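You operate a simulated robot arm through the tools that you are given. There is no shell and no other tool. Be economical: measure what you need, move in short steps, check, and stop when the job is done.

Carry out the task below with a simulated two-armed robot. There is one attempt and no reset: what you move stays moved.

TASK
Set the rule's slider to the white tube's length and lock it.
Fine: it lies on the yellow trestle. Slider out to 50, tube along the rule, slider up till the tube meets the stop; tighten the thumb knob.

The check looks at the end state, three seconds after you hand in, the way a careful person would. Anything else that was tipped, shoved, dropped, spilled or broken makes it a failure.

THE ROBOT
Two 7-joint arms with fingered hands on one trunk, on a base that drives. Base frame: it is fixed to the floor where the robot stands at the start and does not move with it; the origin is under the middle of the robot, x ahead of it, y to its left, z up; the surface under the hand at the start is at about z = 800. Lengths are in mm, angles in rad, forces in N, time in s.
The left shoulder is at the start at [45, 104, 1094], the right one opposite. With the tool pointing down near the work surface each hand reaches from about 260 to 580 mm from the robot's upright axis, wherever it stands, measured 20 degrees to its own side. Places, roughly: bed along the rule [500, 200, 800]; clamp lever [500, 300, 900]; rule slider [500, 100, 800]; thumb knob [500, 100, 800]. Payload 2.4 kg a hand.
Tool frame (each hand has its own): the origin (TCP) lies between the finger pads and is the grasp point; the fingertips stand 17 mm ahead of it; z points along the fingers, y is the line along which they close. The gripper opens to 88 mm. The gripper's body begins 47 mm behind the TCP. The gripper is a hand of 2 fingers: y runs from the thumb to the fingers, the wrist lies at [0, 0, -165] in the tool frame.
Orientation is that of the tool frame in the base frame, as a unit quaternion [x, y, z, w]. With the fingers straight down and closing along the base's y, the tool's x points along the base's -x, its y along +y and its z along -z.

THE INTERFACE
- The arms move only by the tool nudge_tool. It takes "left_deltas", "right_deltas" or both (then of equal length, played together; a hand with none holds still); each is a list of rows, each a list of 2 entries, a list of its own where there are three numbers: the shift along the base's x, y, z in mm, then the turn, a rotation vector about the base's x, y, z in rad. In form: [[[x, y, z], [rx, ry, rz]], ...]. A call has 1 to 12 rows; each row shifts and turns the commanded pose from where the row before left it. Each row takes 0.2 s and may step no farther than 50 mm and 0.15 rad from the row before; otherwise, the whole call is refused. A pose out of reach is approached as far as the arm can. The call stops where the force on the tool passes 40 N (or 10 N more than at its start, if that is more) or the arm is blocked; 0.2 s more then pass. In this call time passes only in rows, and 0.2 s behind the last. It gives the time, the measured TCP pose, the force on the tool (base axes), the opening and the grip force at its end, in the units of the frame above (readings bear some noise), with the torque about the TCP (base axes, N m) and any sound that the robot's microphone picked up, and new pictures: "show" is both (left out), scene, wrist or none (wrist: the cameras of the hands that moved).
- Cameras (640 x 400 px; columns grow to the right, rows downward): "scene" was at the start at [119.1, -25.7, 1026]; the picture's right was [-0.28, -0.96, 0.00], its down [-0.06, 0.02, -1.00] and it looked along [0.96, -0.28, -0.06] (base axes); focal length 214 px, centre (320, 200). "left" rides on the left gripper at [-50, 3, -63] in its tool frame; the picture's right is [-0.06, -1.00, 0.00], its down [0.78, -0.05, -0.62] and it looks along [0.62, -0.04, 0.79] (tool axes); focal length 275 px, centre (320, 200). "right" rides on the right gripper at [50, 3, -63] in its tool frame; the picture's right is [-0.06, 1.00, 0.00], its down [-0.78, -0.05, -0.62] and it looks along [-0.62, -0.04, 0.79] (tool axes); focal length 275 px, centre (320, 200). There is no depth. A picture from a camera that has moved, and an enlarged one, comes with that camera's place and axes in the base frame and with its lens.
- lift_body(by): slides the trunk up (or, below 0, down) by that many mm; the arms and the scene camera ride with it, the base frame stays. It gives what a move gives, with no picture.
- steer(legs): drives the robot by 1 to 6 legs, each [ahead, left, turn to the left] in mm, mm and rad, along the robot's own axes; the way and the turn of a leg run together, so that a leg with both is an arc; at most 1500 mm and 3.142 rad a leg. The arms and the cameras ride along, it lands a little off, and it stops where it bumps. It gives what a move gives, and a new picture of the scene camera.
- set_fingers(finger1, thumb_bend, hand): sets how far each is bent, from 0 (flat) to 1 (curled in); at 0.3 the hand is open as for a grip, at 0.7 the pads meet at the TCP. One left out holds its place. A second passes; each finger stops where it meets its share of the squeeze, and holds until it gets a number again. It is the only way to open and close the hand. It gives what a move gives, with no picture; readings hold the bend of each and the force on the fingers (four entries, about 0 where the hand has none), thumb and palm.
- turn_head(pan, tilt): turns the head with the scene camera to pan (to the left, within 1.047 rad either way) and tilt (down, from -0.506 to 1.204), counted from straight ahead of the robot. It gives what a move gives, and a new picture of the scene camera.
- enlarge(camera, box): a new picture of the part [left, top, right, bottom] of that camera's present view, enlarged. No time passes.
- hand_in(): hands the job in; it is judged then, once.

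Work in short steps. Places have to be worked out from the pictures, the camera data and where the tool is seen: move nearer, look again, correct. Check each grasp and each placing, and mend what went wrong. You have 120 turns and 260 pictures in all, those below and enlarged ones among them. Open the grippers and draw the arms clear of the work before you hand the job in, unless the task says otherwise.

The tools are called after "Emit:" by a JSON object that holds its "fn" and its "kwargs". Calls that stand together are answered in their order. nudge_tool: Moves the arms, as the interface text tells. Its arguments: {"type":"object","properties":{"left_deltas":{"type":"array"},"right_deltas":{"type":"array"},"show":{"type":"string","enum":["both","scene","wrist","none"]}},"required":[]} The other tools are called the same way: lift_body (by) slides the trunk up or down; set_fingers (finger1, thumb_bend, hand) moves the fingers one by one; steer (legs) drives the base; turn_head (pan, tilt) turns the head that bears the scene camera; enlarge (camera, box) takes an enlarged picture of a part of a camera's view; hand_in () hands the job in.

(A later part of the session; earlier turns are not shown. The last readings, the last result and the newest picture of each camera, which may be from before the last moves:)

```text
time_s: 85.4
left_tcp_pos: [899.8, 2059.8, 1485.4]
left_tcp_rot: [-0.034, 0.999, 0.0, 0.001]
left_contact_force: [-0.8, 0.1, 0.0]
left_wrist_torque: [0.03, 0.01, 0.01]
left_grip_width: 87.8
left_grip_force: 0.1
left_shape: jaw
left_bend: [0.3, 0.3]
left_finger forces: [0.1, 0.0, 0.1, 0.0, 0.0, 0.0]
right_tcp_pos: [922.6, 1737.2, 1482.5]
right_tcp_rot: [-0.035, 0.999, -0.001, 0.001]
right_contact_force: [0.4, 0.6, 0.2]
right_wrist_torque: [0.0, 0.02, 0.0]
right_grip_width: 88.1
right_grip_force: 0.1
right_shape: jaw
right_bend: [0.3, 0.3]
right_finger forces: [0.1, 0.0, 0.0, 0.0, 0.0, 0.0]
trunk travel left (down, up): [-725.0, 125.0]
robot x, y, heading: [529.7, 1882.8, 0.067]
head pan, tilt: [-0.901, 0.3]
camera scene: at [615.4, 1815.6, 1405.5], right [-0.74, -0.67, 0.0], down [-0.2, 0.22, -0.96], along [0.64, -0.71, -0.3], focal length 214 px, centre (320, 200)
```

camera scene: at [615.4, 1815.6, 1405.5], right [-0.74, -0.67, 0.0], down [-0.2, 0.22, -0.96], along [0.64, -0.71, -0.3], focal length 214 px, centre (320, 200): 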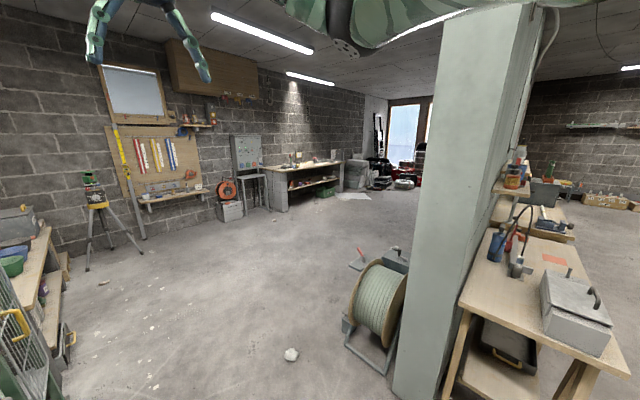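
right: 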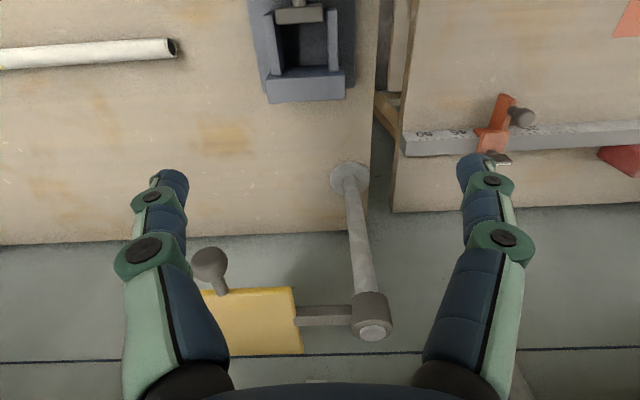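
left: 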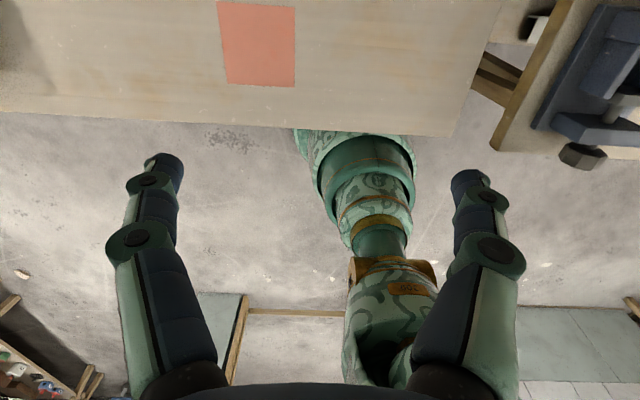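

Nothing here. Behind the low block wall I noticed something with yellow edges; I drive back and look over the wall.

Emit:
{"fn": "steer", "kwargs": {"legs": [[-1150, -100, 0], [0, 0, 3.08], [0, 1500, 0], [0, 1100, 0]]}}

Emit:
{"fn": "turn_head", "kwargs": {"pan": 0.0, "tilt": 0.6}}

```text
time_s: 110.6
left_tcp_pos: [-948.8, -1000.3, 1485.6]
left_tcp_rot: [1.0, 0.007, 0.0, 0.0]
left_contact_force: [0.6, 0.7, -0.1]
left_wrist_torque: [-0.01, 0.01, 0.02]
left_grip_width: 87.8
left_grip_force: 0.1
left_shape: jaw
left_bend: [0.3, 0.3]
left_finger forces: [0.1, 0.1, 0.0, 0.0, 0.0, 0.0]
right_tcp_pos: [-955.4, -677.5, 1483.2]
right_tcp_rot: [1.0, 0.008, 0.001, -0.001]
right_contact_force: [-0.3, 1.1, -0.4]
right_wrist_torque: [0.0, -0.01, 0.0]
right_grip_width: 87.9
right_grip_force: 0.1
right_shape: jaw
right_bend: [0.3, 0.3]
right_finger forces: [0.0, 0.1, 0.1, 0.1, 0.0, 0.0]
trunk travel left (down, up): [-725.0, 125.0]
robot x, y, heading: [-569.0, -838.7, -3.123]
head pan, tilt: [-0.901, 0.3]
camera scene: at [-654.1, -770.9, 1405.6], right [0.78, 0.63, 0.0], down [0.19, -0.23, -0.96], along [-0.6, 0.74, -0.3], focal length 214 px, centre (320, 200)
```

scene: 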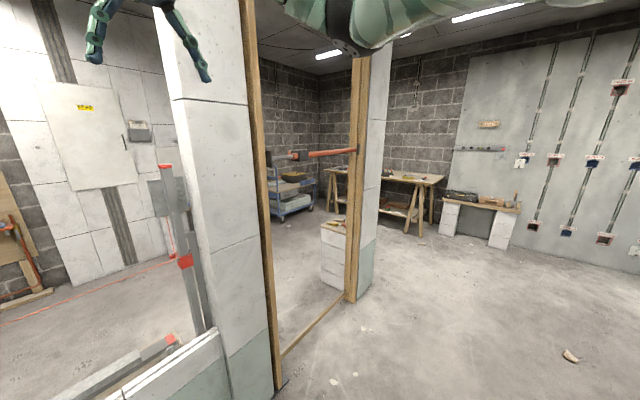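

```text
time_s: 111.8
left_tcp_pos: [-949.7, -999.0, 1485.4]
left_tcp_rot: [1.0, 0.007, 0.001, 0.001]
left_contact_force: [-0.2, 0.8, -0.8]
left_wrist_torque: [-0.02, -0.01, -0.02]
left_grip_width: 87.8
left_grip_force: 0.0
left_shape: jaw
left_bend: [0.3, 0.3]
left_finger forces: [0.0, 0.0, 0.0, 0.1, 0.0, 0.0]
right_tcp_pos: [-955.7, -676.7, 1484.0]
right_tcp_rot: [1.0, 0.007, 0.0, -0.001]
right_contact_force: [-0.1, -0.4, -1.2]
right_wrist_torque: [0.0, 0.01, 0.01]
right_grip_width: 87.7
right_grip_force: 0.0
right_shape: jaw
right_bend: [0.3, 0.3]
right_finger forces: [0.1, 0.1, 0.1, 0.1, 0.0, 0.1]
trunk travel left (down, up): [-725.0, 125.0]
robot x, y, heading: [-570.6, -842.1, -3.129]
head pan, tilt: [0.0, 0.6]
camera scene: at [-683.5, -844.1, 1378.1], right [-0.01, 1.0, 0.0], down [0.56, 0.01, -0.83], along [-0.83, -0.01, -0.56], focal length 214 px, centre (320, 200)
```

scene: 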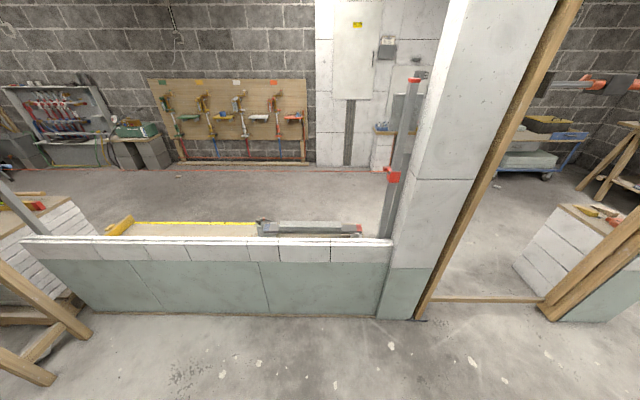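

I zoom in here once, then go look at the right bench's tube.

Emit:
{"fn": "enlarge", "kwargs": {"camera": "scene", "box": [80, 180, 400, 280]}}

Emit:
{"fn": "steer", "kwargs": {"legs": [[0, 0, 3.12]]}}

Emit:
{"fn": "turn_head", "kwargs": {"pan": 0.0, "tilt": 0.5}}

```text
2.00 times, centred on (240, 230) of scene
camera zoom: at [-683.5, -844.1, 1378.1], right [-0.01, 1.0, 0.0], down [0.56, 0.01, -0.83], along [-0.83, -0.01, -0.56], focal length 429 px, centre (480, 140)
```

zoom: 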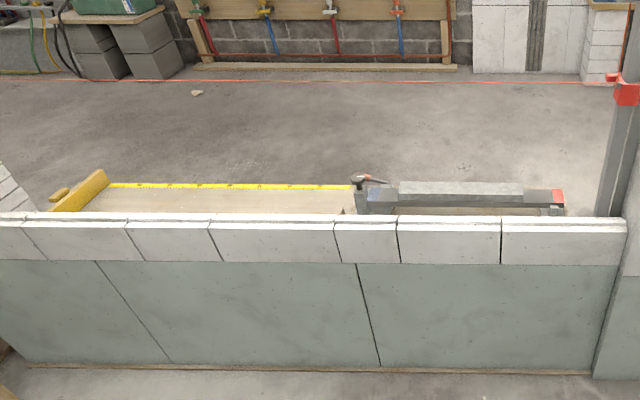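

```text
time_s: 119.5
left_tcp_pos: [-183.1, -695.1, 1486.0]
left_tcp_rot: [0.005, 1.0, 0.0, -0.001]
left_contact_force: [-0.3, 0.1, 1.3]
left_wrist_torque: [0.0, 0.01, -0.01]
left_grip_width: 87.9
left_grip_force: 0.0
left_shape: jaw
left_bend: [0.3, 0.3]
left_finger forces: [0.0, 0.1, 0.0, 0.0, 0.0, 0.1]
right_tcp_pos: [-184.7, -1018.4, 1481.6]
right_tcp_rot: [0.004, 1.0, -0.001, 0.0]
right_contact_force: [-0.3, 0.0, 0.1]
right_wrist_torque: [0.03, -0.02, 0.01]
right_grip_width: 87.9
right_grip_force: 0.0
right_shape: jaw
right_bend: [0.3, 0.3]
right_finger forces: [0.1, 0.0, 0.1, 0.0, 0.0, 0.0]
trunk travel left (down, up): [-725.0, 125.0]
robot x, y, heading: [-569.1, -839.5, -0.01]
head pan, tilt: [0.0, 0.6]
camera scene: at [-453.9, -843.6, 1378.1], right [-0.01, -1.0, 0.0], down [-0.57, 0.01, -0.82], along [0.82, -0.01, -0.57], focal length 214 px, centre (320, 200)
```

scene: 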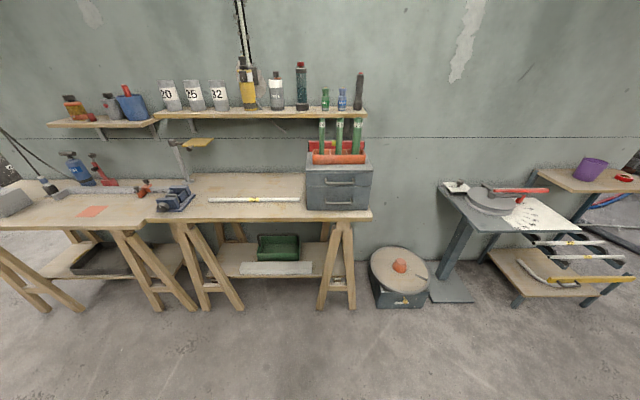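

```text
time_s: 120.1
left_tcp_pos: [-183.1, -695.0, 1485.2]
left_tcp_rot: [0.004, 1.0, 0.0, 0.0]
left_contact_force: [0.5, 0.0, 0.3]
left_wrist_torque: [-0.02, 0.03, -0.01]
left_grip_width: 87.7
left_grip_force: 0.0
left_shape: jaw
left_bend: [0.3, 0.3]
left_finger forces: [0.1, 0.0, 0.1, 0.0, 0.0, 0.0]
right_tcp_pos: [-183.4, -1017.3, 1483.0]
right_tcp_rot: [0.005, 1.0, -0.001, 0.0]
right_contact_force: [0.2, -0.1, 0.4]
right_wrist_torque: [-0.01, -0.02, -0.02]
right_grip_width: 88.0
right_grip_force: 0.1
right_shape: jaw
right_bend: [0.3, 0.3]
right_finger forces: [0.1, 0.0, 0.0, 0.0, 0.1, 0.0]
trunk travel left (down, up): [-725.0, 125.0]
robot x, y, heading: [-566.9, -840.7, -0.009]
head pan, tilt: [0.0, 0.499]
camera scene: at [-451.3, -843.7, 1387.1], right [-0.01, -1.0, 0.0], down [-0.48, 0.0, -0.88], along [0.88, -0.01, -0.48], focal length 214 px, centre (320, 200)
```

scene: 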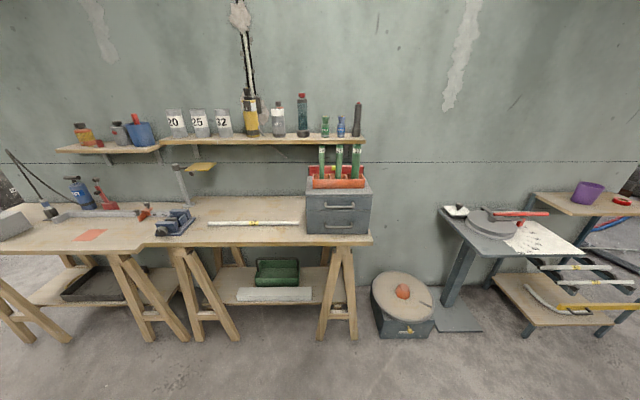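

The benches stand on wooden trestles, and the tube (~430 mm) on the right one is the only one lying on a trestle; the others lie on a steel rack. I return to the starting place to look at the rule first.

Emit:
{"fn": "steer", "kwargs": {"legs": [[0, 990, 0.01], [540, 0, 0]]}}

Emit:
{"fn": "lift_body", "kwargs": {"by": -400}}

Emit:
{"fn": "turn_head", "kwargs": {"pan": 0.2, "tilt": 0.55}}

Emit:
{"fn": "enlarge", "kwargs": {"camera": "scene", "box": [200, 80, 520, 280]}}

```text
time_s: 128.0
left_tcp_pos: [366.1, 284.9, 1485.0]
left_tcp_rot: [0.002, 1.0, 0.0, 0.0]
left_contact_force: [0.5, 0.8, 0.3]
left_wrist_torque: [0.02, -0.02, -0.02]
left_grip_width: 88.0
left_grip_force: 0.1
left_shape: jaw
left_bend: [0.3, 0.3]
left_finger forces: [0.0, 0.0, 0.1, 0.1, 0.1, 0.1]
right_tcp_pos: [367.0, -36.9, 1482.9]
right_tcp_rot: [0.003, 1.0, -0.001, 0.0]
right_contact_force: [0.7, 0.3, 0.3]
right_wrist_torque: [-0.02, -0.01, -0.03]
right_grip_width: 87.9
right_grip_force: 0.0
right_shape: jaw
right_bend: [0.3, 0.3]
right_finger forces: [0.0, 0.1, 0.0, 0.1, 0.0, 0.2]
trunk travel left (down, up): [-725.0, 125.0]
robot x, y, heading: [-19.3, 136.7, -0.005]
head pan, tilt: [0.0, 0.499]
camera scene: at [99.3, 136.0, 1387.1], right [-0.01, -1.0, 0.0], down [-0.48, 0.0, -0.88], along [0.88, 0.0, -0.48], focal length 214 px, centre (320, 200)
```

scene: 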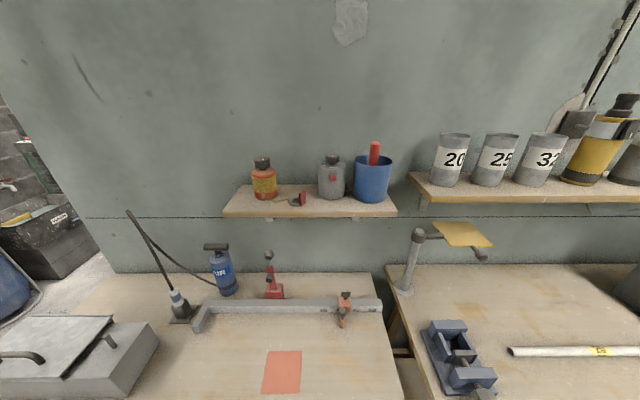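

```text
time_s: 131.8
left_tcp_pos: [365.5, 286.6, 1085.8]
left_tcp_rot: [0.003, 1.0, 0.0, 0.0]
left_contact_force: [-0.9, -0.9, 0.0]
left_wrist_torque: [0.01, 0.03, -0.02]
left_grip_width: 87.8
left_grip_force: 0.0
left_shape: jaw
left_bend: [0.3, 0.3]
left_finger forces: [0.0, 0.1, 0.0, 0.0, 0.0, 0.1]
right_tcp_pos: [366.9, -36.3, 1083.3]
right_tcp_rot: [0.002, 1.0, -0.001, 0.002]
right_contact_force: [0.5, 0.2, -0.5]
right_wrist_torque: [0.03, -0.01, -0.01]
right_grip_width: 88.3
right_grip_force: 0.0
right_shape: jaw
right_bend: [0.3, 0.3]
right_finger forces: [0.0, 0.0, 0.0, 0.1, 0.0, 0.0]
trunk travel left (down, up): [-325.0, 525.0]
robot x, y, heading: [-20.4, 133.4, -0.001]
head pan, tilt: [0.0, 0.499]
```

```text
time_s: 132.5
left_tcp_pos: [366.5, 285.7, 1086.0]
left_tcp_rot: [0.003, 1.0, 0.0, 0.0]
left_contact_force: [-0.3, -0.6, 0.9]
left_wrist_torque: [0.01, -0.02, -0.02]
left_grip_width: 88.0
left_grip_force: 0.1
left_shape: jaw
left_bend: [0.3, 0.3]
left_finger forces: [0.0, 0.1, 0.0, 0.0, 0.1, 0.0]
right_tcp_pos: [366.7, -36.8, 1083.2]
right_tcp_rot: [0.003, 1.0, -0.001, 0.0]
right_contact_force: [-0.2, 0.0, -0.8]
right_wrist_torque: [0.02, 0.02, -0.01]
right_grip_width: 87.8
right_grip_force: 0.1
right_shape: jaw
right_bend: [0.3, 0.3]
right_finger forces: [0.0, 0.0, 0.0, 0.0, 0.0, 0.0]
trunk travel left (down, up): [-325.0, 525.0]
robot x, y, heading: [-18.9, 136.3, -0.004]
head pan, tilt: [0.201, 0.55]
camera scene: at [101.9, 153.8, 981.0], right [0.19, -0.98, 0.0], down [-0.51, -0.1, -0.85], along [0.84, 0.17, -0.52], focal length 214 px, centre (320, 200)
```

scene: 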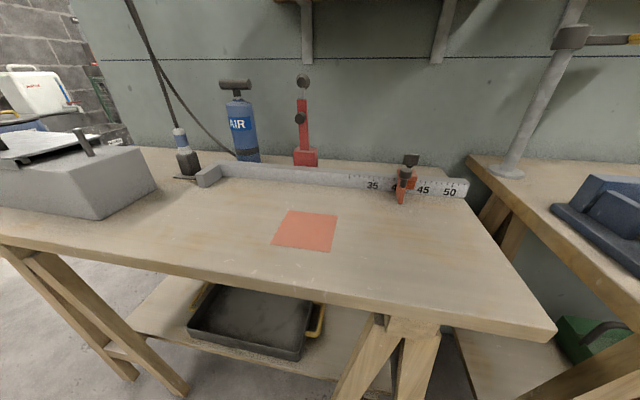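

```text
2.00 times, centred on (360, 180) of scene
camera zoom: at [101.9, 153.8, 981.0], right [0.19, -0.98, 0.0], down [-0.51, -0.1, -0.85], along [0.84, 0.17, -0.52], focal length 429 px, centre (240, 240)
```

zoom: 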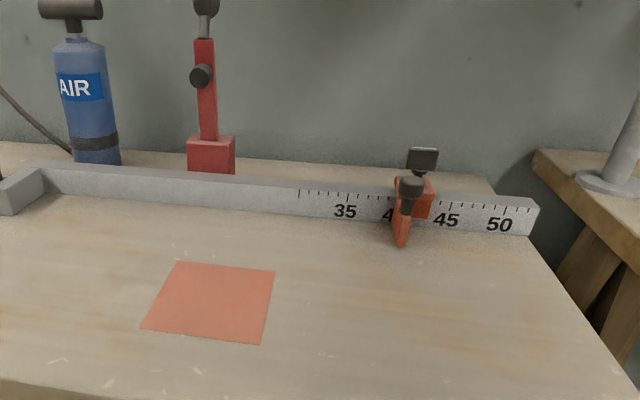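

Triangulating the two views, the table top is at z≈767 and the rule's front face near x≈500; slider is near mark 41. I move the right hand near the slider for a close look with its camera.

Emit:
{"fn": "nudge_tool", "kwargs": {"right_deltas": [[[10, 25, -35], [0, 0, 0]], [[10, 25, -35], [0, 0, 0]], [[10, 25, -35], [0, 0, 0]], [[0, 0, -30], [0, 0, 0]]], "show": "wrist"}}

Emit:
{"fn": "enlarge", "kwargs": {"camera": "right", "box": [200, 80, 440, 230]}}

```text
time_s: 133.5
left_tcp_pos: [366.4, 285.9, 1084.9]
left_tcp_rot: [0.003, 1.0, 0.0, 0.001]
left_contact_force: [-0.4, -0.7, 0.1]
left_wrist_torque: [0.0, -0.01, 0.0]
left_grip_width: 87.7
left_grip_force: 0.0
left_shape: jaw
left_bend: [0.3, 0.3]
left_finger forces: [0.1, 0.0, 0.0, 0.1, 0.0, 0.0]
right_tcp_pos: [398.8, 40.2, 947.5]
right_tcp_rot: [0.003, 1.0, -0.001, 0.001]
right_contact_force: [0.1, 0.4, -0.4]
right_wrist_torque: [-0.04, 0.02, -0.01]
right_grip_width: 87.8
right_grip_force: 0.1
right_shape: jaw
right_bend: [0.3, 0.3]
right_finger forces: [0.1, 0.1, 0.0, 0.0, 0.0, 0.0]
trunk travel left (down, up): [-325.0, 525.0]
robot x, y, heading: [-18.9, 136.8, -0.007]
head pan, tilt: [0.201, 0.55]
camera right: at [345.7, 43.0, 1011.3], right [0.07, 1.0, 0.0], down [0.78, -0.05, 0.62], along [0.62, -0.04, -0.79], focal length 275 px, centre (320, 200)
```

right: 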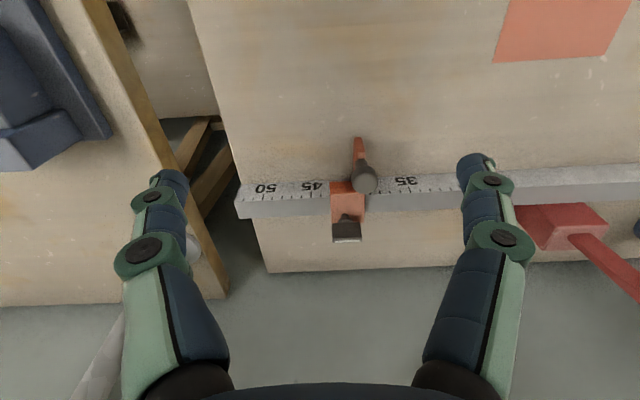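

```text
2.67 times, centred on (320, 155) of right
camera zoom: at [345.7, 43.0, 1011.3], right [0.07, 1.0, 0.0], down [0.78, -0.05, 0.62], along [0.62, -0.04, -0.79], focal length 734 px, centre (320, 320)
```

zoom: 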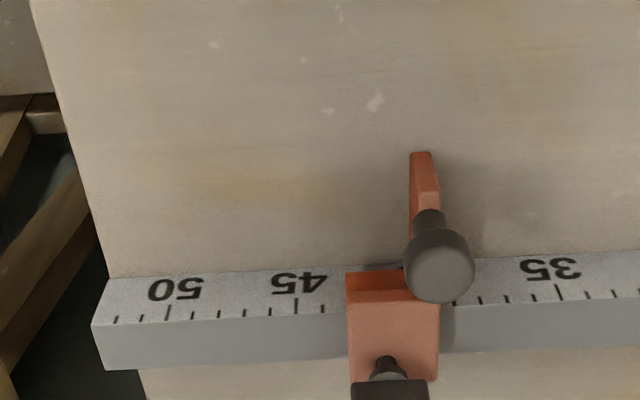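

I zoom the scene camera hard onto the slider to identify the knob.

Emit:
{"fn": "enlarge", "kwargs": {"camera": "scene", "box": [360, 140, 456, 200]}}

Emit:
{"fn": "enlarge", "kwargs": {"camera": "right", "box": [300, 120, 412, 250]}}

```text
6.67 times, centred on (408, 170) of scene
camera zoom: at [102.0, 153.9, 980.9], right [0.19, -0.98, 0.0], down [-0.51, -0.1, -0.85], along [0.84, 0.17, -0.52], focal length 1430 px, centre (-267, 400)
```

zoom: 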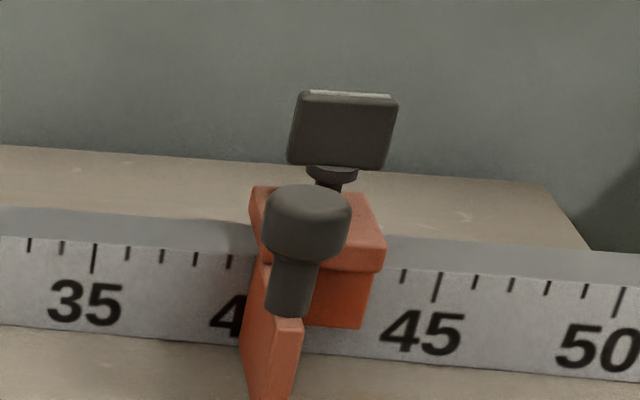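

```text
3.08 times, centred on (356, 185) of right
camera zoom: at [345.7, 43.0, 1011.3], right [0.07, 1.0, 0.0], down [0.78, -0.05, 0.62], along [0.62, -0.04, -0.79], focal length 847 px, centre (209, 246)
```

zoom: 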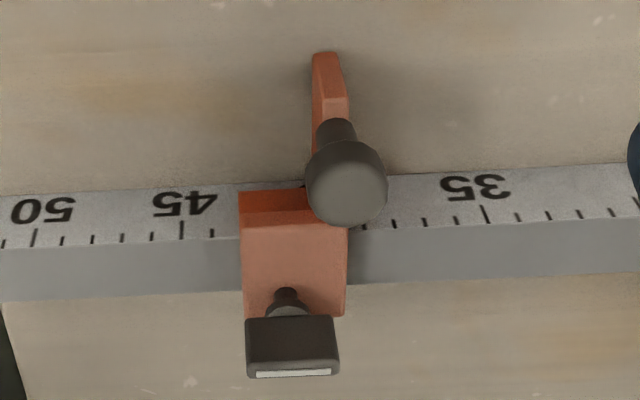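

The vertical winged plate on top at about (526, 57, 831) is the thumb knob; the round knob on the blade at about (473, 72, 825) is the push grip. I go above the push grip and look.

Emit:
{"fn": "nudge_tool", "kwargs": {"right_deltas": [[[37, 16, -30], [0, 0, 0]], [[37, 16, -30], [0, 0, 0]]], "show": "both"}}

```text
refused: row 1 steps farther than a row can; nothing moved
```

Emit:
{"fn": "nudge_tool", "kwargs": {"right_deltas": [[[25, 11, -20], [0, 0, 0]], [[25, 11, -20], [0, 0, 0]], [[24, 10, -22], [0, 0, 0]]], "show": "both"}}

```text
time_s: 134.3
left_tcp_pos: [366.2, 285.0, 1084.9]
left_tcp_rot: [0.003, 1.0, 0.0, 0.0]
left_contact_force: [-0.3, 0.2, -0.4]
left_wrist_torque: [-0.04, -0.02, -0.01]
left_grip_width: 87.8
left_grip_force: 0.0
left_shape: jaw
left_bend: [0.3, 0.3]
left_finger forces: [0.0, 0.0, 0.0, 0.0, 0.0, 0.0]
right_tcp_pos: [472.3, 71.4, 887.6]
right_tcp_rot: [0.002, 1.0, -0.001, 0.001]
right_contact_force: [-0.1, -0.7, -0.3]
right_wrist_torque: [0.01, 0.02, -0.01]
right_grip_width: 88.1
right_grip_force: 0.0
right_shape: jaw
right_bend: [0.3, 0.3]
right_finger forces: [0.1, 0.1, 0.1, 0.1, 0.1, 0.0]
trunk travel left (down, up): [-325.0, 525.0]
robot x, y, heading: [-17.1, 134.9, -0.009]
head pan, tilt: [0.201, 0.55]
camera scene: at [101.9, 153.9, 980.9], right [0.19, -0.98, 0.0], down [-0.51, -0.1, -0.85], along [0.84, 0.17, -0.52], focal length 214 px, centre (320, 200)
camera right: at [420.1, 74.2, 949.7], right [0.07, 1.0, 0.0], down [0.78, -0.05, 0.62], along [0.62, -0.04, -0.79], focal length 275 px, centre (320, 200)
```

scene: 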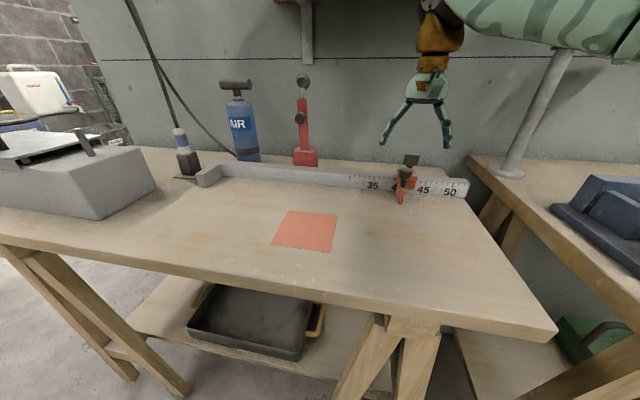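
right: 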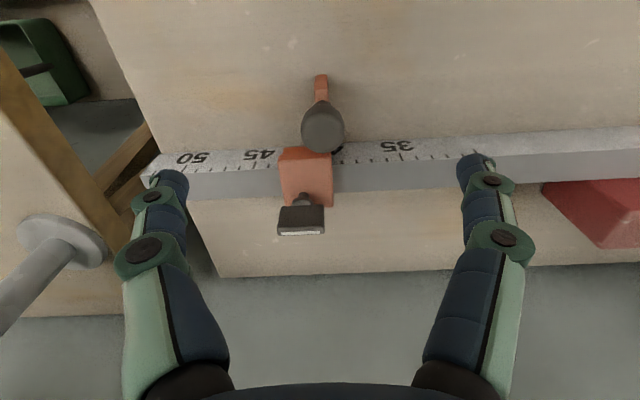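

The knob is right below the tool (x≈475, y≈72). I descend to z≈822.

Emit:
{"fn": "nudge_tool", "kwargs": {"right_deltas": [[[1, 0, -35], [0, 0, 0]], [[1, 0, -30], [0, 0, 0]]], "show": "both"}}

Emit:
{"fn": "set_fingers", "kwargs": {"hand": "right", "finger1": 0.7, "thumb_bend": 0.7}}

Emit:
{"fn": "enlarge", "kwargs": {"camera": "right", "box": [220, 80, 420, 280]}}

```text
time_s: 134.9
left_tcp_pos: [365.2, 286.8, 1086.0]
left_tcp_rot: [0.002, 1.0, -0.001, 0.0]
left_contact_force: [0.1, 0.4, -1.1]
left_wrist_torque: [-0.01, 0.03, 0.01]
left_grip_width: 87.9
left_grip_force: 0.1
left_shape: jaw
left_bend: [0.3, 0.3]
left_finger forces: [0.0, 0.1, 0.0, 0.1, 0.1, 0.0]
right_tcp_pos: [473.1, 73.2, 821.3]
right_tcp_rot: [0.003, 1.0, 0.001, 0.0]
right_contact_force: [-0.4, -0.9, 0.8]
right_wrist_torque: [0.0, 0.04, 0.02]
right_grip_width: 87.9
right_grip_force: 0.1
right_shape: jaw
right_bend: [0.3, 0.3]
right_finger forces: [0.2, 0.0, 0.0, 0.0, 0.0, 0.1]
trunk travel left (down, up): [-325.0, 525.0]
robot x, y, heading: [-20.6, 134.0, -0.005]
head pan, tilt: [0.201, 0.55]
camera scene: at [101.9, 153.9, 980.9], right [0.19, -0.98, 0.0], down [-0.51, -0.1, -0.85], along [0.84, 0.17, -0.52], focal length 214 px, centre (320, 200)
camera right: at [421.7, 76.7, 883.8], right [0.07, 1.0, 0.0], down [0.78, -0.05, 0.62], along [0.62, -0.04, -0.79], focal length 275 px, centre (320, 200)
```

scene: 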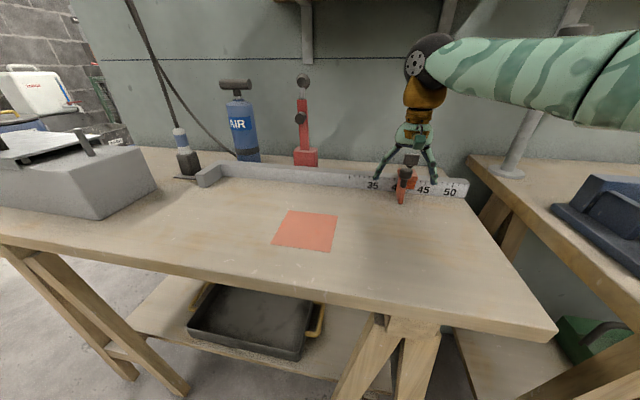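
right: 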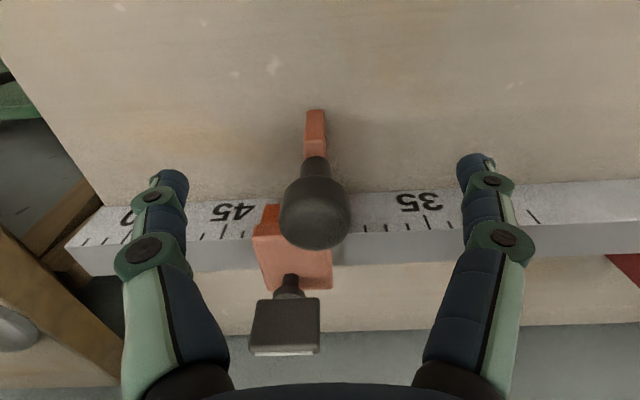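

```text
time_s: 135.9
left_tcp_pos: [366.0, 285.8, 1085.2]
left_tcp_rot: [0.003, 1.0, 0.0, 0.0]
left_contact_force: [-0.3, 0.3, -0.8]
left_wrist_torque: [0.01, -0.01, 0.01]
left_grip_width: 87.8
left_grip_force: 0.0
left_shape: jaw
left_bend: [0.3, 0.3]
left_finger forces: [0.0, 0.0, 0.0, 0.1, 0.0, 0.0]
right_tcp_pos: [472.4, 73.0, 821.2]
right_tcp_rot: [0.003, 1.0, 0.0, 0.0]
right_contact_force: [-0.7, -0.2, -2.6]
right_wrist_torque: [0.0, 0.0, 0.02]
right_grip_width: 3.6
right_grip_force: 2.4
right_shape: fingers
right_bend: [0.67, 0.67]
right_finger forces: [1.7, 0.0, 0.0, 0.0, 3.0, 0.0]
trunk travel left (down, up): [-325.0, 525.0]
robot x, y, heading: [-16.6, 136.7, -0.007]
head pan, tilt: [0.201, 0.55]
```

```text
2.00 times, centred on (320, 180) of right
camera zoom: at [421.6, 76.5, 884.0], right [0.07, 1.0, 0.0], down [0.78, -0.05, 0.62], along [0.62, -0.04, -0.79], focal length 551 px, centre (320, 240)
```

zoom: 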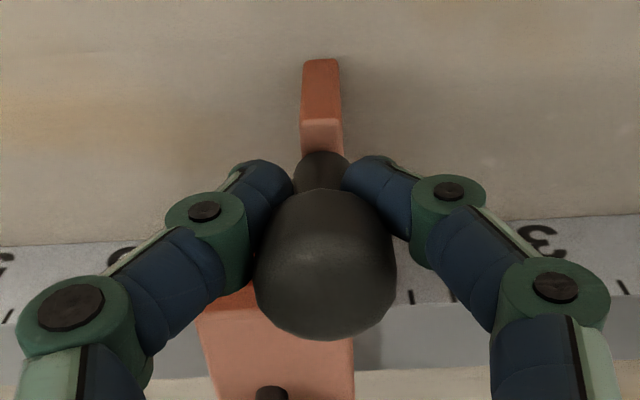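

Fingers close around the grip's stem. I try pushing the slider outward (-y) in small steps.

Emit:
{"fn": "nudge_tool", "kwargs": {"right_deltas": [[[0, -5, 0], [0, 0, 0]], [[0, -7, 0], [0, 0, 0]], [[0, -8, 0], [0, 0, 0]]], "show": "wrist"}}

```text
time_s: 136.7
left_tcp_pos: [366.4, 285.9, 1085.2]
left_tcp_rot: [0.002, 1.0, 0.0, 0.0]
left_contact_force: [0.4, -0.4, 0.1]
left_wrist_torque: [0.0, 0.02, -0.04]
left_grip_width: 87.7
left_grip_force: 0.1
left_shape: jaw
left_bend: [0.3, 0.3]
left_finger forces: [0.1, 0.1, 0.1, 0.1, 0.0, 0.1]
right_tcp_pos: [472.6, 51.8, 821.1]
right_tcp_rot: [0.001, 1.0, -0.001, 0.001]
right_contact_force: [-0.6, 0.4, -2.0]
right_wrist_torque: [0.02, 0.01, -0.01]
right_grip_width: 3.5
right_grip_force: 1.9
right_shape: fingers
right_bend: [0.66, 0.68]
right_finger forces: [2.0, 0.0, 0.0, 0.0, 1.9, 0.0]
trunk travel left (down, up): [-325.0, 525.0]
robot x, y, heading: [-19.4, 134.1, -0.005]
head pan, tilt: [0.201, 0.55]
camera right: at [421.5, 55.2, 884.0], right [0.07, 1.0, 0.0], down [0.78, -0.05, 0.62], along [0.62, -0.04, -0.79], focal length 275 px, centre (320, 200)
```

right: 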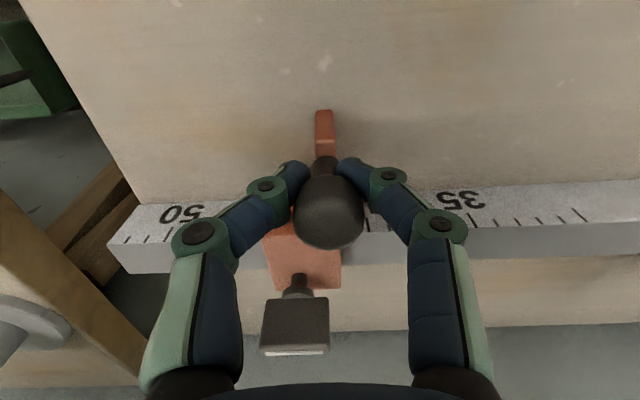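

The slider moves freely (unlocked). I continue outward toward 50.

Emit:
{"fn": "nudge_tool", "kwargs": {"right_deltas": [[[0, -10, 0], [0, 0, 0]], [[0, -10, 0], [0, 0, 0]], [[0, -10, 0], [0, 0, 0]], [[0, -10, 0], [0, 0, 0]], [[0, -10, 0], [0, 0, 0]]], "show": "both"}}

Emit:
{"fn": "enlarge", "kwargs": {"camera": "scene", "box": [360, 150, 488, 230]}}

```text
time_s: 137.9
left_tcp_pos: [365.0, 285.9, 1085.4]
left_tcp_rot: [0.002, 1.0, 0.0, 0.0]
left_contact_force: [0.5, -0.7, 0.5]
left_wrist_torque: [0.02, -0.02, -0.01]
left_grip_width: 87.7
left_grip_force: 0.1
left_shape: jaw
left_bend: [0.3, 0.3]
left_finger forces: [0.1, 0.0, 0.0, 0.0, 0.0, 0.0]
right_tcp_pos: [472.2, 0.5, 822.0]
right_tcp_rot: [0.002, 1.0, -0.001, 0.0]
right_contact_force: [-1.7, 0.5, -2.4]
right_wrist_torque: [0.01, 0.03, -0.01]
right_grip_width: 3.1
right_grip_force: 1.6
right_shape: fingers
right_bend: [0.66, 0.68]
right_finger forces: [2.2, 0.0, 0.1, 0.0, 1.9, 0.1]
trunk travel left (down, up): [-325.0, 525.0]
robot x, y, heading: [-15.1, 138.0, -0.004]
head pan, tilt: [0.201, 0.55]
camera scene: at [101.9, 153.9, 980.9], right [0.19, -0.98, 0.0], down [-0.51, -0.1, -0.85], along [0.84, 0.17, -0.52], focal length 214 px, centre (320, 200)
camera right: at [421.4, 4.1, 883.8], right [0.07, 1.0, 0.0], down [0.78, -0.05, 0.62], along [0.62, -0.04, -0.79], focal length 275 px, centre (320, 200)
```

scene: 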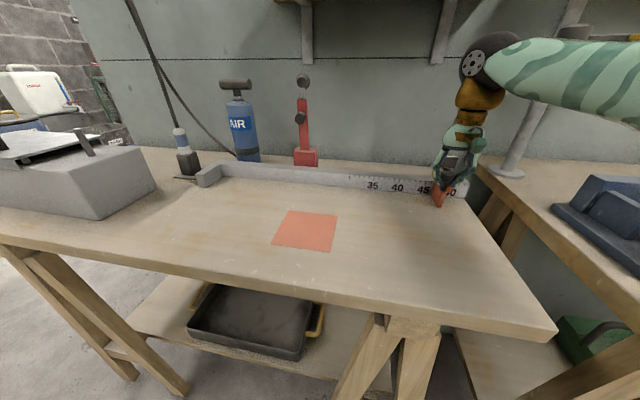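
right: 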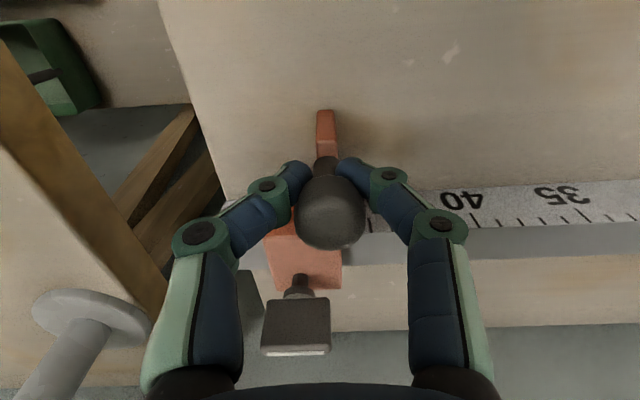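

```text
5.00 times, centred on (424, 190) of scene
camera zoom: at [101.9, 153.9, 980.9], right [0.19, -0.98, 0.0], down [-0.51, -0.1, -0.85], along [0.84, 0.17, -0.52], focal length 1072 px, centre (-200, 250)
```

zoom: 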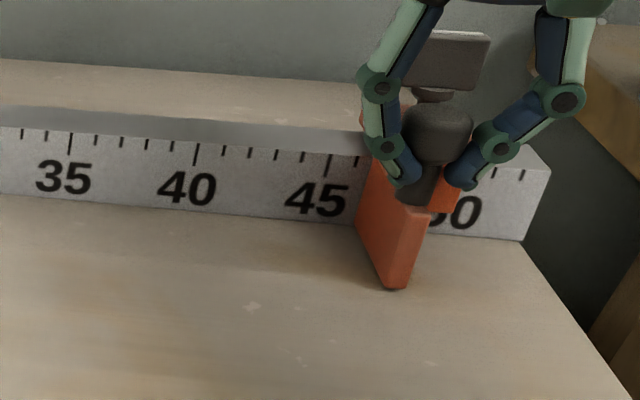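

About 46.5 now; another 35 mm outwards.

Emit:
{"fn": "nudge_tool", "kwargs": {"right_deltas": [[[0, -9, 0], [0, 0, 0]], [[0, -9, 0], [0, 0, 0]], [[0, -9, 0], [0, 0, 0]], [[0, -8, 0], [0, 0, 0]]], "show": "none"}}

Emit:
{"fn": "enlarge", "kwargs": {"camera": "scene", "box": [360, 150, 488, 230]}}

```text
time_s: 138.9
left_tcp_pos: [365.6, 285.2, 1086.6]
left_tcp_rot: [0.003, 1.0, -0.001, -0.001]
left_contact_force: [-0.8, 0.4, -0.8]
left_wrist_torque: [0.01, -0.01, 0.01]
left_grip_width: 87.8
left_grip_force: 0.0
left_shape: jaw
left_bend: [0.3, 0.3]
left_finger forces: [0.1, 0.0, 0.1, 0.1, 0.1, 0.0]
right_tcp_pos: [473.0, -34.3, 821.6]
right_tcp_rot: [0.003, 1.0, -0.001, -0.001]
right_contact_force: [-2.5, 1.2, 0.4]
right_wrist_torque: [-0.01, 0.01, 0.04]
right_grip_width: 3.1
right_grip_force: 2.4
right_shape: fingers
right_bend: [0.66, 0.69]
right_finger forces: [2.6, 0.0, 0.0, 0.0, 1.8, 0.0]
trunk travel left (down, up): [-325.0, 525.0]
robot x, y, heading: [-16.7, 132.9, -0.001]
head pan, tilt: [0.201, 0.55]
```

```text
5.00 times, centred on (424, 190) of scene
camera zoom: at [101.8, 153.9, 981.0], right [0.19, -0.98, 0.0], down [-0.51, -0.1, -0.85], along [0.84, 0.17, -0.52], focal length 1072 px, centre (-200, 250)
```

zoom: 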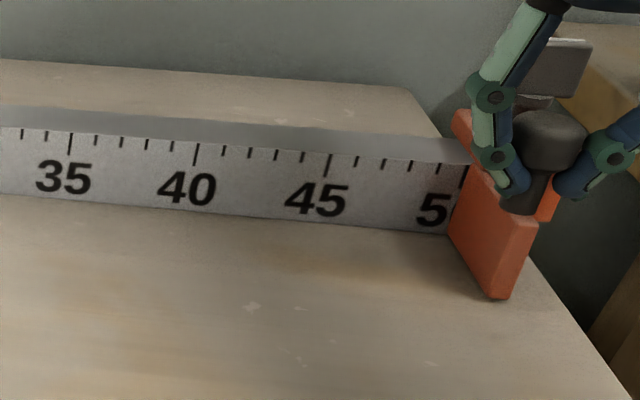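

The blade's front face sits at 50. I release and raise the hand.

Emit:
{"fn": "set_fingers", "kwargs": {"hand": "right", "finger1": 0.3, "thumb_bend": 0.3}}

Emit:
{"fn": "nudge_tool", "kwargs": {"right_deltas": [[[0, 0, 30], [0, 0, 0]], [[0, 0, 48], [0, 0, 0]], [[0, 0, 48], [0, 0, 0]], [[-30, 0, 38], [0, 0, 0]], [[-30, 0, 38], [0, 0, 0]], [[-30, 0, 38], [0, 0, 0]], [[0, 0, 30], [0, 0, 0]]], "show": "wrist"}}

Emit:
{"fn": "steer", "kwargs": {"legs": [[-150, 0, 0], [0, -540, 0]]}}

Emit:
{"fn": "turn_head", "kwargs": {"pan": 0.0, "tilt": 0.5}}

```text
time_s: 139.9
left_tcp_pos: [366.8, 285.9, 1085.7]
left_tcp_rot: [0.003, 1.0, 0.0, 0.0]
left_contact_force: [0.6, -0.5, 0.1]
left_wrist_torque: [0.0, 0.01, 0.0]
left_grip_width: 87.9
left_grip_force: 0.0
left_shape: jaw
left_bend: [0.3, 0.3]
left_finger forces: [0.0, 0.0, 0.0, 0.1, 0.0, 0.0]
right_tcp_pos: [472.4, -34.0, 820.9]
right_tcp_rot: [0.003, 1.0, 0.0, 0.0]
right_contact_force: [-0.6, 0.0, 0.5]
right_wrist_torque: [0.0, 0.01, 0.01]
right_grip_width: 83.3
right_grip_force: 0.1
right_shape: fingers
right_bend: [0.3, 0.3]
right_finger forces: [0.0, 0.1, 0.0, 0.0, 0.1, 0.0]
trunk travel left (down, up): [-325.0, 525.0]
robot x, y, heading: [-19.0, 134.5, -0.008]
head pan, tilt: [0.201, 0.55]
```

```text
time_s: 141.5
left_tcp_pos: [366.6, 285.3, 1085.6]
left_tcp_rot: [0.003, 1.0, 0.0, 0.0]
left_contact_force: [-0.4, 0.5, 0.1]
left_wrist_torque: [-0.01, -0.01, -0.02]
left_grip_width: 87.9
left_grip_force: 0.0
left_shape: jaw
left_bend: [0.3, 0.3]
left_finger forces: [0.0, 0.0, 0.0, 0.0, 0.0, 0.1]
right_tcp_pos: [381.0, -37.0, 1089.2]
right_tcp_rot: [0.002, 1.0, 0.0, 0.001]
right_contact_force: [-0.3, -0.1, -0.6]
right_wrist_torque: [0.01, 0.02, 0.0]
right_grip_width: 83.8
right_grip_force: 0.1
right_shape: fingers
right_bend: [0.3, 0.3]
right_finger forces: [0.0, 0.1, 0.0, 0.0, 0.1, 0.0]
trunk travel left (down, up): [-325.0, 525.0]
robot x, y, heading: [-18.1, 134.1, -0.006]
head pan, tilt: [0.201, 0.55]
camera right: at [329.7, -32.2, 1152.4], right [0.07, 1.0, 0.0], down [0.78, -0.05, 0.62], along [0.62, -0.04, -0.79], focal length 275 px, centre (320, 200)
```

right: 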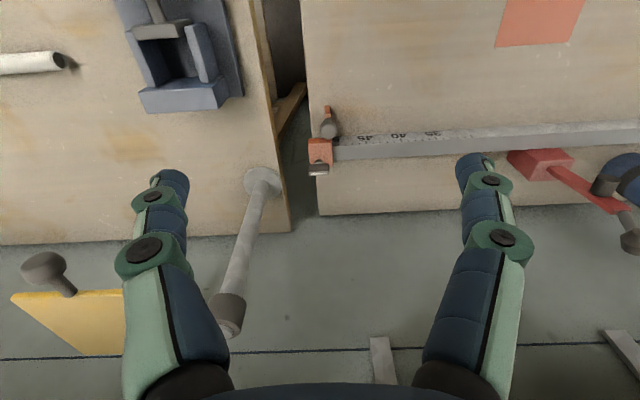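

```text
time_s: 145.6
left_tcp_pos: [213.5, -260.2, 1085.6]
left_tcp_rot: [0.006, 1.0, 0.0, 0.0]
left_contact_force: [0.5, 0.0, 0.7]
left_wrist_torque: [0.03, -0.01, 0.01]
left_grip_width: 87.9
left_grip_force: 0.1
left_shape: jaw
left_bend: [0.3, 0.3]
left_finger forces: [0.0, 0.0, 0.1, 0.0, 0.1, 0.1]
right_tcp_pos: [227.7, -581.9, 1089.0]
right_tcp_rot: [0.005, 1.0, -0.001, 0.0]
right_contact_force: [-0.1, 0.5, 0.8]
right_wrist_torque: [-0.01, -0.01, -0.02]
right_grip_width: 83.6
right_grip_force: 0.1
right_shape: fingers
right_bend: [0.3, 0.3]
right_finger forces: [0.0, 0.0, 0.1, 0.1, 0.1, 0.1]
trunk travel left (down, up): [-325.0, 525.0]
robot x, y, heading: [-170.9, -407.3, -0.011]
head pan, tilt: [0.201, 0.55]
camera scene: at [-51.1, -390.4, 980.9], right [0.19, -0.98, 0.0], down [-0.51, -0.1, -0.85], along [0.84, 0.16, -0.52], focal length 214 px, centre (320, 200)
```

scene: 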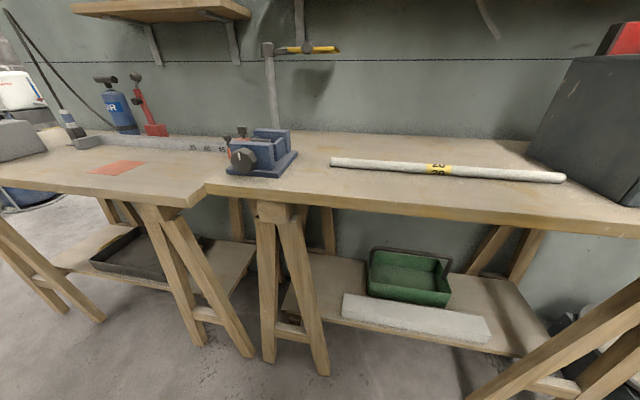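

```text
time_s: 146.4
left_tcp_pos: [213.3, -260.2, 1084.6]
left_tcp_rot: [0.005, 1.0, 0.0, 0.001]
left_contact_force: [0.4, -1.1, -0.4]
left_wrist_torque: [0.02, -0.01, 0.0]
left_grip_width: 87.9
left_grip_force: 0.1
left_shape: jaw
left_bend: [0.3, 0.3]
left_finger forces: [0.1, 0.0, 0.1, 0.0, 0.0, 0.1]
right_tcp_pos: [227.3, -580.5, 1090.3]
right_tcp_rot: [0.005, 1.0, -0.001, 0.0]
right_contact_force: [-0.8, -0.8, 0.2]
right_wrist_torque: [0.01, 0.0, 0.01]
right_grip_width: 83.6
right_grip_force: 0.0
right_shape: fingers
right_bend: [0.3, 0.3]
right_finger forces: [0.1, 0.1, 0.1, 0.1, 0.1, 0.0]
trunk travel left (down, up): [-325.0, 525.0]
robot x, y, heading: [-171.5, -407.7, -0.012]
head pan, tilt: [0.0, 0.499]
camera scene: at [-48.3, -408.1, 985.5], right [-0.01, -1.0, 0.0], down [-0.48, 0.0, -0.88], along [0.88, -0.01, -0.48], focal length 214 px, centre (320, 200)
```

scene: 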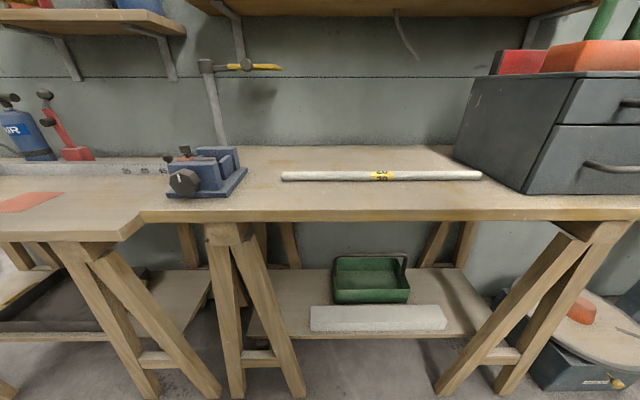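

The bench tube is marked "20". Before trusting it as "the yellow trestle" one, I check the strip directly behind the green wall that I haven't seen yet.

Emit:
{"fn": "enlarge", "kwargs": {"camera": "scene", "box": [270, 130, 494, 270]}}

Emit:
{"fn": "steer", "kwargs": {"legs": [[-400, 0, 0], [0, 1200, 0], [0, 1090, 0], [1100, 0, 0], [650, 0, 0], [0, 0, -1.0]]}}

```text
2.86 times, centred on (382, 200) of scene
camera zoom: at [-48.3, -408.1, 985.5], right [-0.01, -1.0, 0.0], down [-0.48, 0.0, -0.88], along [0.88, -0.01, -0.48], focal length 613 px, centre (143, 200)
```

zoom: 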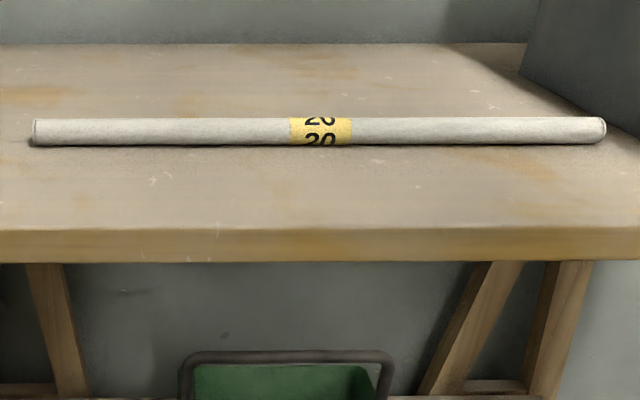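

```text
time_s: 170.5
left_tcp_pos: [1515.8, 1556.0, 1085.1]
left_tcp_rot: [0.494, 0.869, 0.0, 0.001]
left_contact_force: [0.3, -0.3, 0.2]
left_wrist_torque: [0.02, -0.01, -0.01]
left_grip_width: 88.1
left_grip_force: 0.1
left_shape: jaw
left_bend: [0.3, 0.3]
left_finger forces: [0.1, 0.1, 0.0, 0.0, 0.1, 0.0]
right_tcp_pos: [1248.5, 1377.7, 1089.5]
right_tcp_rot: [0.494, 0.869, -0.001, -0.001]
right_contact_force: [0.6, -0.3, 0.3]
right_wrist_torque: [0.0, -0.01, -0.02]
right_grip_width: 83.5
right_grip_force: 0.1
right_shape: fingers
right_bend: [0.3, 0.3]
right_finger forces: [0.0, 0.0, 0.1, 0.0, 0.0, 0.1]
trunk travel left (down, up): [-325.0, 525.0]
robot x, y, heading: [1187.5, 1808.2, -1.034]
head pan, tilt: [0.0, 0.499]
camera scene: at [1251.6, 1701.9, 985.5], right [-0.86, -0.51, 0.0], down [-0.25, 0.41, -0.88], along [0.45, -0.75, -0.48], focal length 214 px, centre (320, 200)
```

scene: 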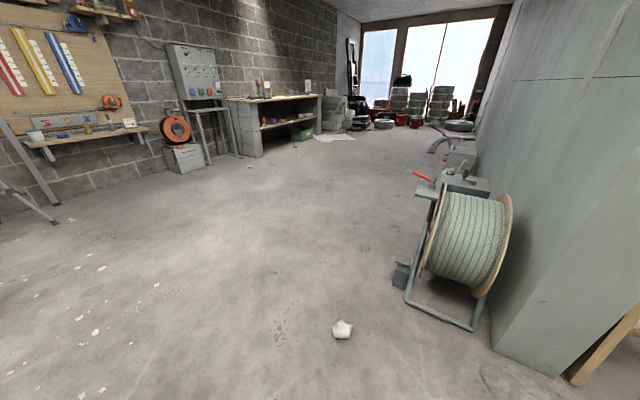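

Emit:
{"fn": "turn_head", "kwargs": {"pan": -0.25, "tilt": 0.2}}

Emit:
{"fn": "enlarge", "kwargs": {"camera": "scene", "box": [120, 80, 440, 280]}}

```text
time_s: 171.3
left_tcp_pos: [1515.6, 1556.4, 1086.9]
left_tcp_rot: [0.494, 0.869, 0.0, 0.001]
left_contact_force: [0.1, 0.1, -0.1]
left_wrist_torque: [0.0, 0.0, 0.0]
left_grip_width: 87.9
left_grip_force: 0.0
left_shape: jaw
left_bend: [0.3, 0.3]
left_finger forces: [0.0, 0.1, 0.1, 0.0, 0.0, 0.1]
right_tcp_pos: [1248.5, 1377.4, 1089.2]
right_tcp_rot: [0.494, 0.87, -0.001, 0.0]
right_contact_force: [0.2, -0.5, 0.4]
right_wrist_torque: [0.02, -0.02, 0.02]
right_grip_width: 83.6
right_grip_force: 0.1
right_shape: fingers
right_bend: [0.3, 0.3]
right_finger forces: [0.0, 0.0, 0.0, 0.1, 0.0, 0.1]
trunk travel left (down, up): [-325.0, 525.0]
robot x, y, heading: [1193.7, 1806.2, -1.029]
head pan, tilt: [-0.25, 0.201]
camera scene: at [1231.6, 1690.7, 1013.1], right [-0.96, -0.28, 0.0], down [-0.06, 0.19, -0.98], along [0.28, -0.94, -0.2], focal length 214 px, centre (320, 200)
```

scene: 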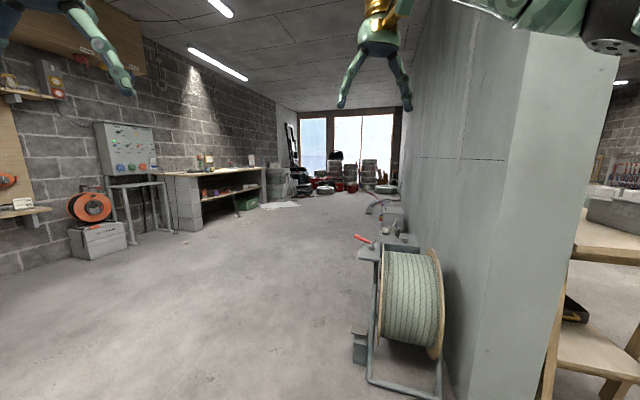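

```text
2.00 times, centred on (280, 180) of scene
camera zoom: at [1231.6, 1690.7, 1013.1], right [-0.96, -0.28, 0.0], down [-0.06, 0.19, -0.98], along [0.28, -0.94, -0.2], focal length 429 px, centre (400, 240)
```

zoom: 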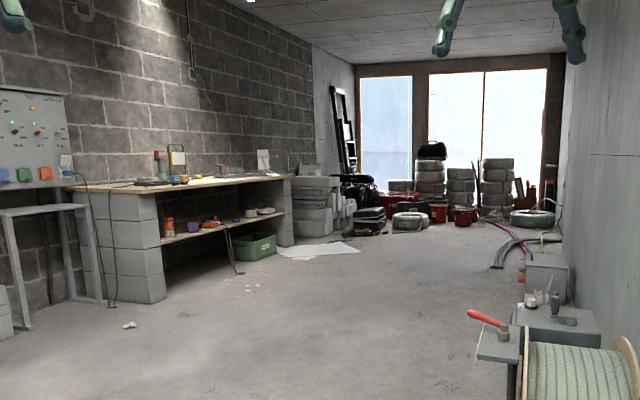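

Nothing behind the wall either, so the tube on the trestle bench is the one. I drive back in front of it.

Emit:
{"fn": "steer", "kwargs": {"legs": [[0, 0, 1.03], [-1100, 0, 0], [-650, 0, 0], [0, -1200, 0], [0, -980, 0], [370, 0, 0]]}}

Emit:
{"fn": "turn_head", "kwargs": {"pan": -0.2, "tilt": 0.55}}

```text
time_s: 195.0
left_tcp_pos: [161.4, -180.5, 1084.2]
left_tcp_rot: [0.006, 1.0, 0.001, 0.0]
left_contact_force: [0.1, 0.5, 0.2]
left_wrist_torque: [-0.02, -0.01, -0.01]
left_grip_width: 87.9
left_grip_force: 0.1
left_shape: jaw
left_bend: [0.3, 0.3]
left_finger forces: [0.1, 0.1, 0.0, 0.0, 0.0, 0.0]
right_tcp_pos: [175.1, -501.6, 1089.1]
right_tcp_rot: [0.006, 1.0, -0.001, 0.0]
right_contact_force: [0.1, -0.4, 0.2]
right_wrist_torque: [-0.02, -0.02, -0.02]
right_grip_width: 83.6
right_grip_force: 0.1
right_shape: fingers
right_bend: [0.3, 0.3]
right_finger forces: [0.1, 0.0, 0.0, 0.0, 0.0, 0.0]
trunk travel left (down, up): [-325.0, 525.0]
robot x, y, heading: [-225.4, -326.1, -0.014]
head pan, tilt: [-0.25, 0.201]
camera scene: at [-102.2, -350.0, 1013.2], right [-0.26, -0.97, 0.0], down [-0.19, 0.05, -0.98], along [0.95, -0.26, -0.2], focal length 214 px, centre (320, 200)
```

scene: 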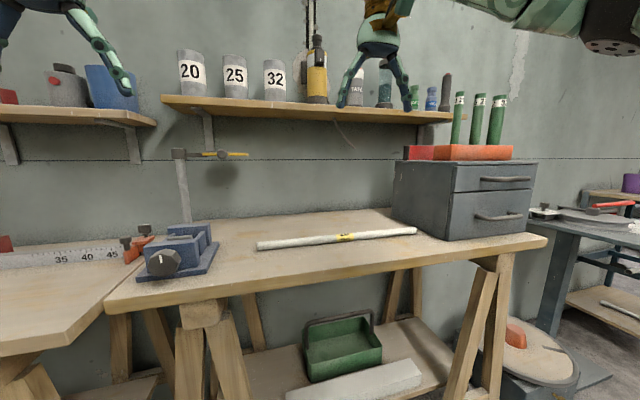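

```text
time_s: 195.8
left_tcp_pos: [161.4, -180.2, 1085.5]
left_tcp_rot: [0.007, 1.0, 0.001, 0.0]
left_contact_force: [1.0, -0.3, 0.4]
left_wrist_torque: [-0.01, -0.01, 0.02]
left_grip_width: 87.9
left_grip_force: 0.1
left_shape: jaw
left_bend: [0.3, 0.3]
left_finger forces: [0.0, 0.0, 0.0, 0.0, 0.0, 0.1]
right_tcp_pos: [174.8, -501.7, 1090.3]
right_tcp_rot: [0.007, 1.0, 0.0, 0.0]
right_contact_force: [-0.1, 0.0, -0.4]
right_wrist_torque: [-0.08, 0.01, 0.01]
right_grip_width: 83.5
right_grip_force: 0.0
right_shape: fingers
right_bend: [0.3, 0.3]
right_finger forces: [0.0, 0.0, 0.0, 0.0, 0.1, 0.1]
trunk travel left (down, up): [-325.0, 525.0]
robot x, y, heading: [-220.9, -329.3, -0.014]
head pan, tilt: [-0.201, 0.55]
camera scene: at [-104.6, -344.9, 981.0], right [-0.21, -0.98, 0.0], down [-0.51, 0.11, -0.85], along [0.83, -0.18, -0.52], focal length 214 px, centre (320, 200)
```

scene: 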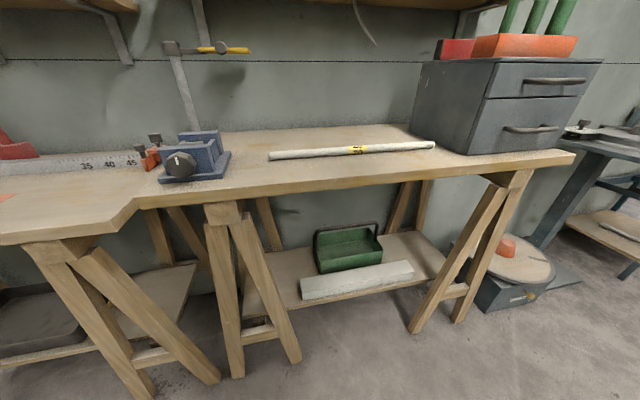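

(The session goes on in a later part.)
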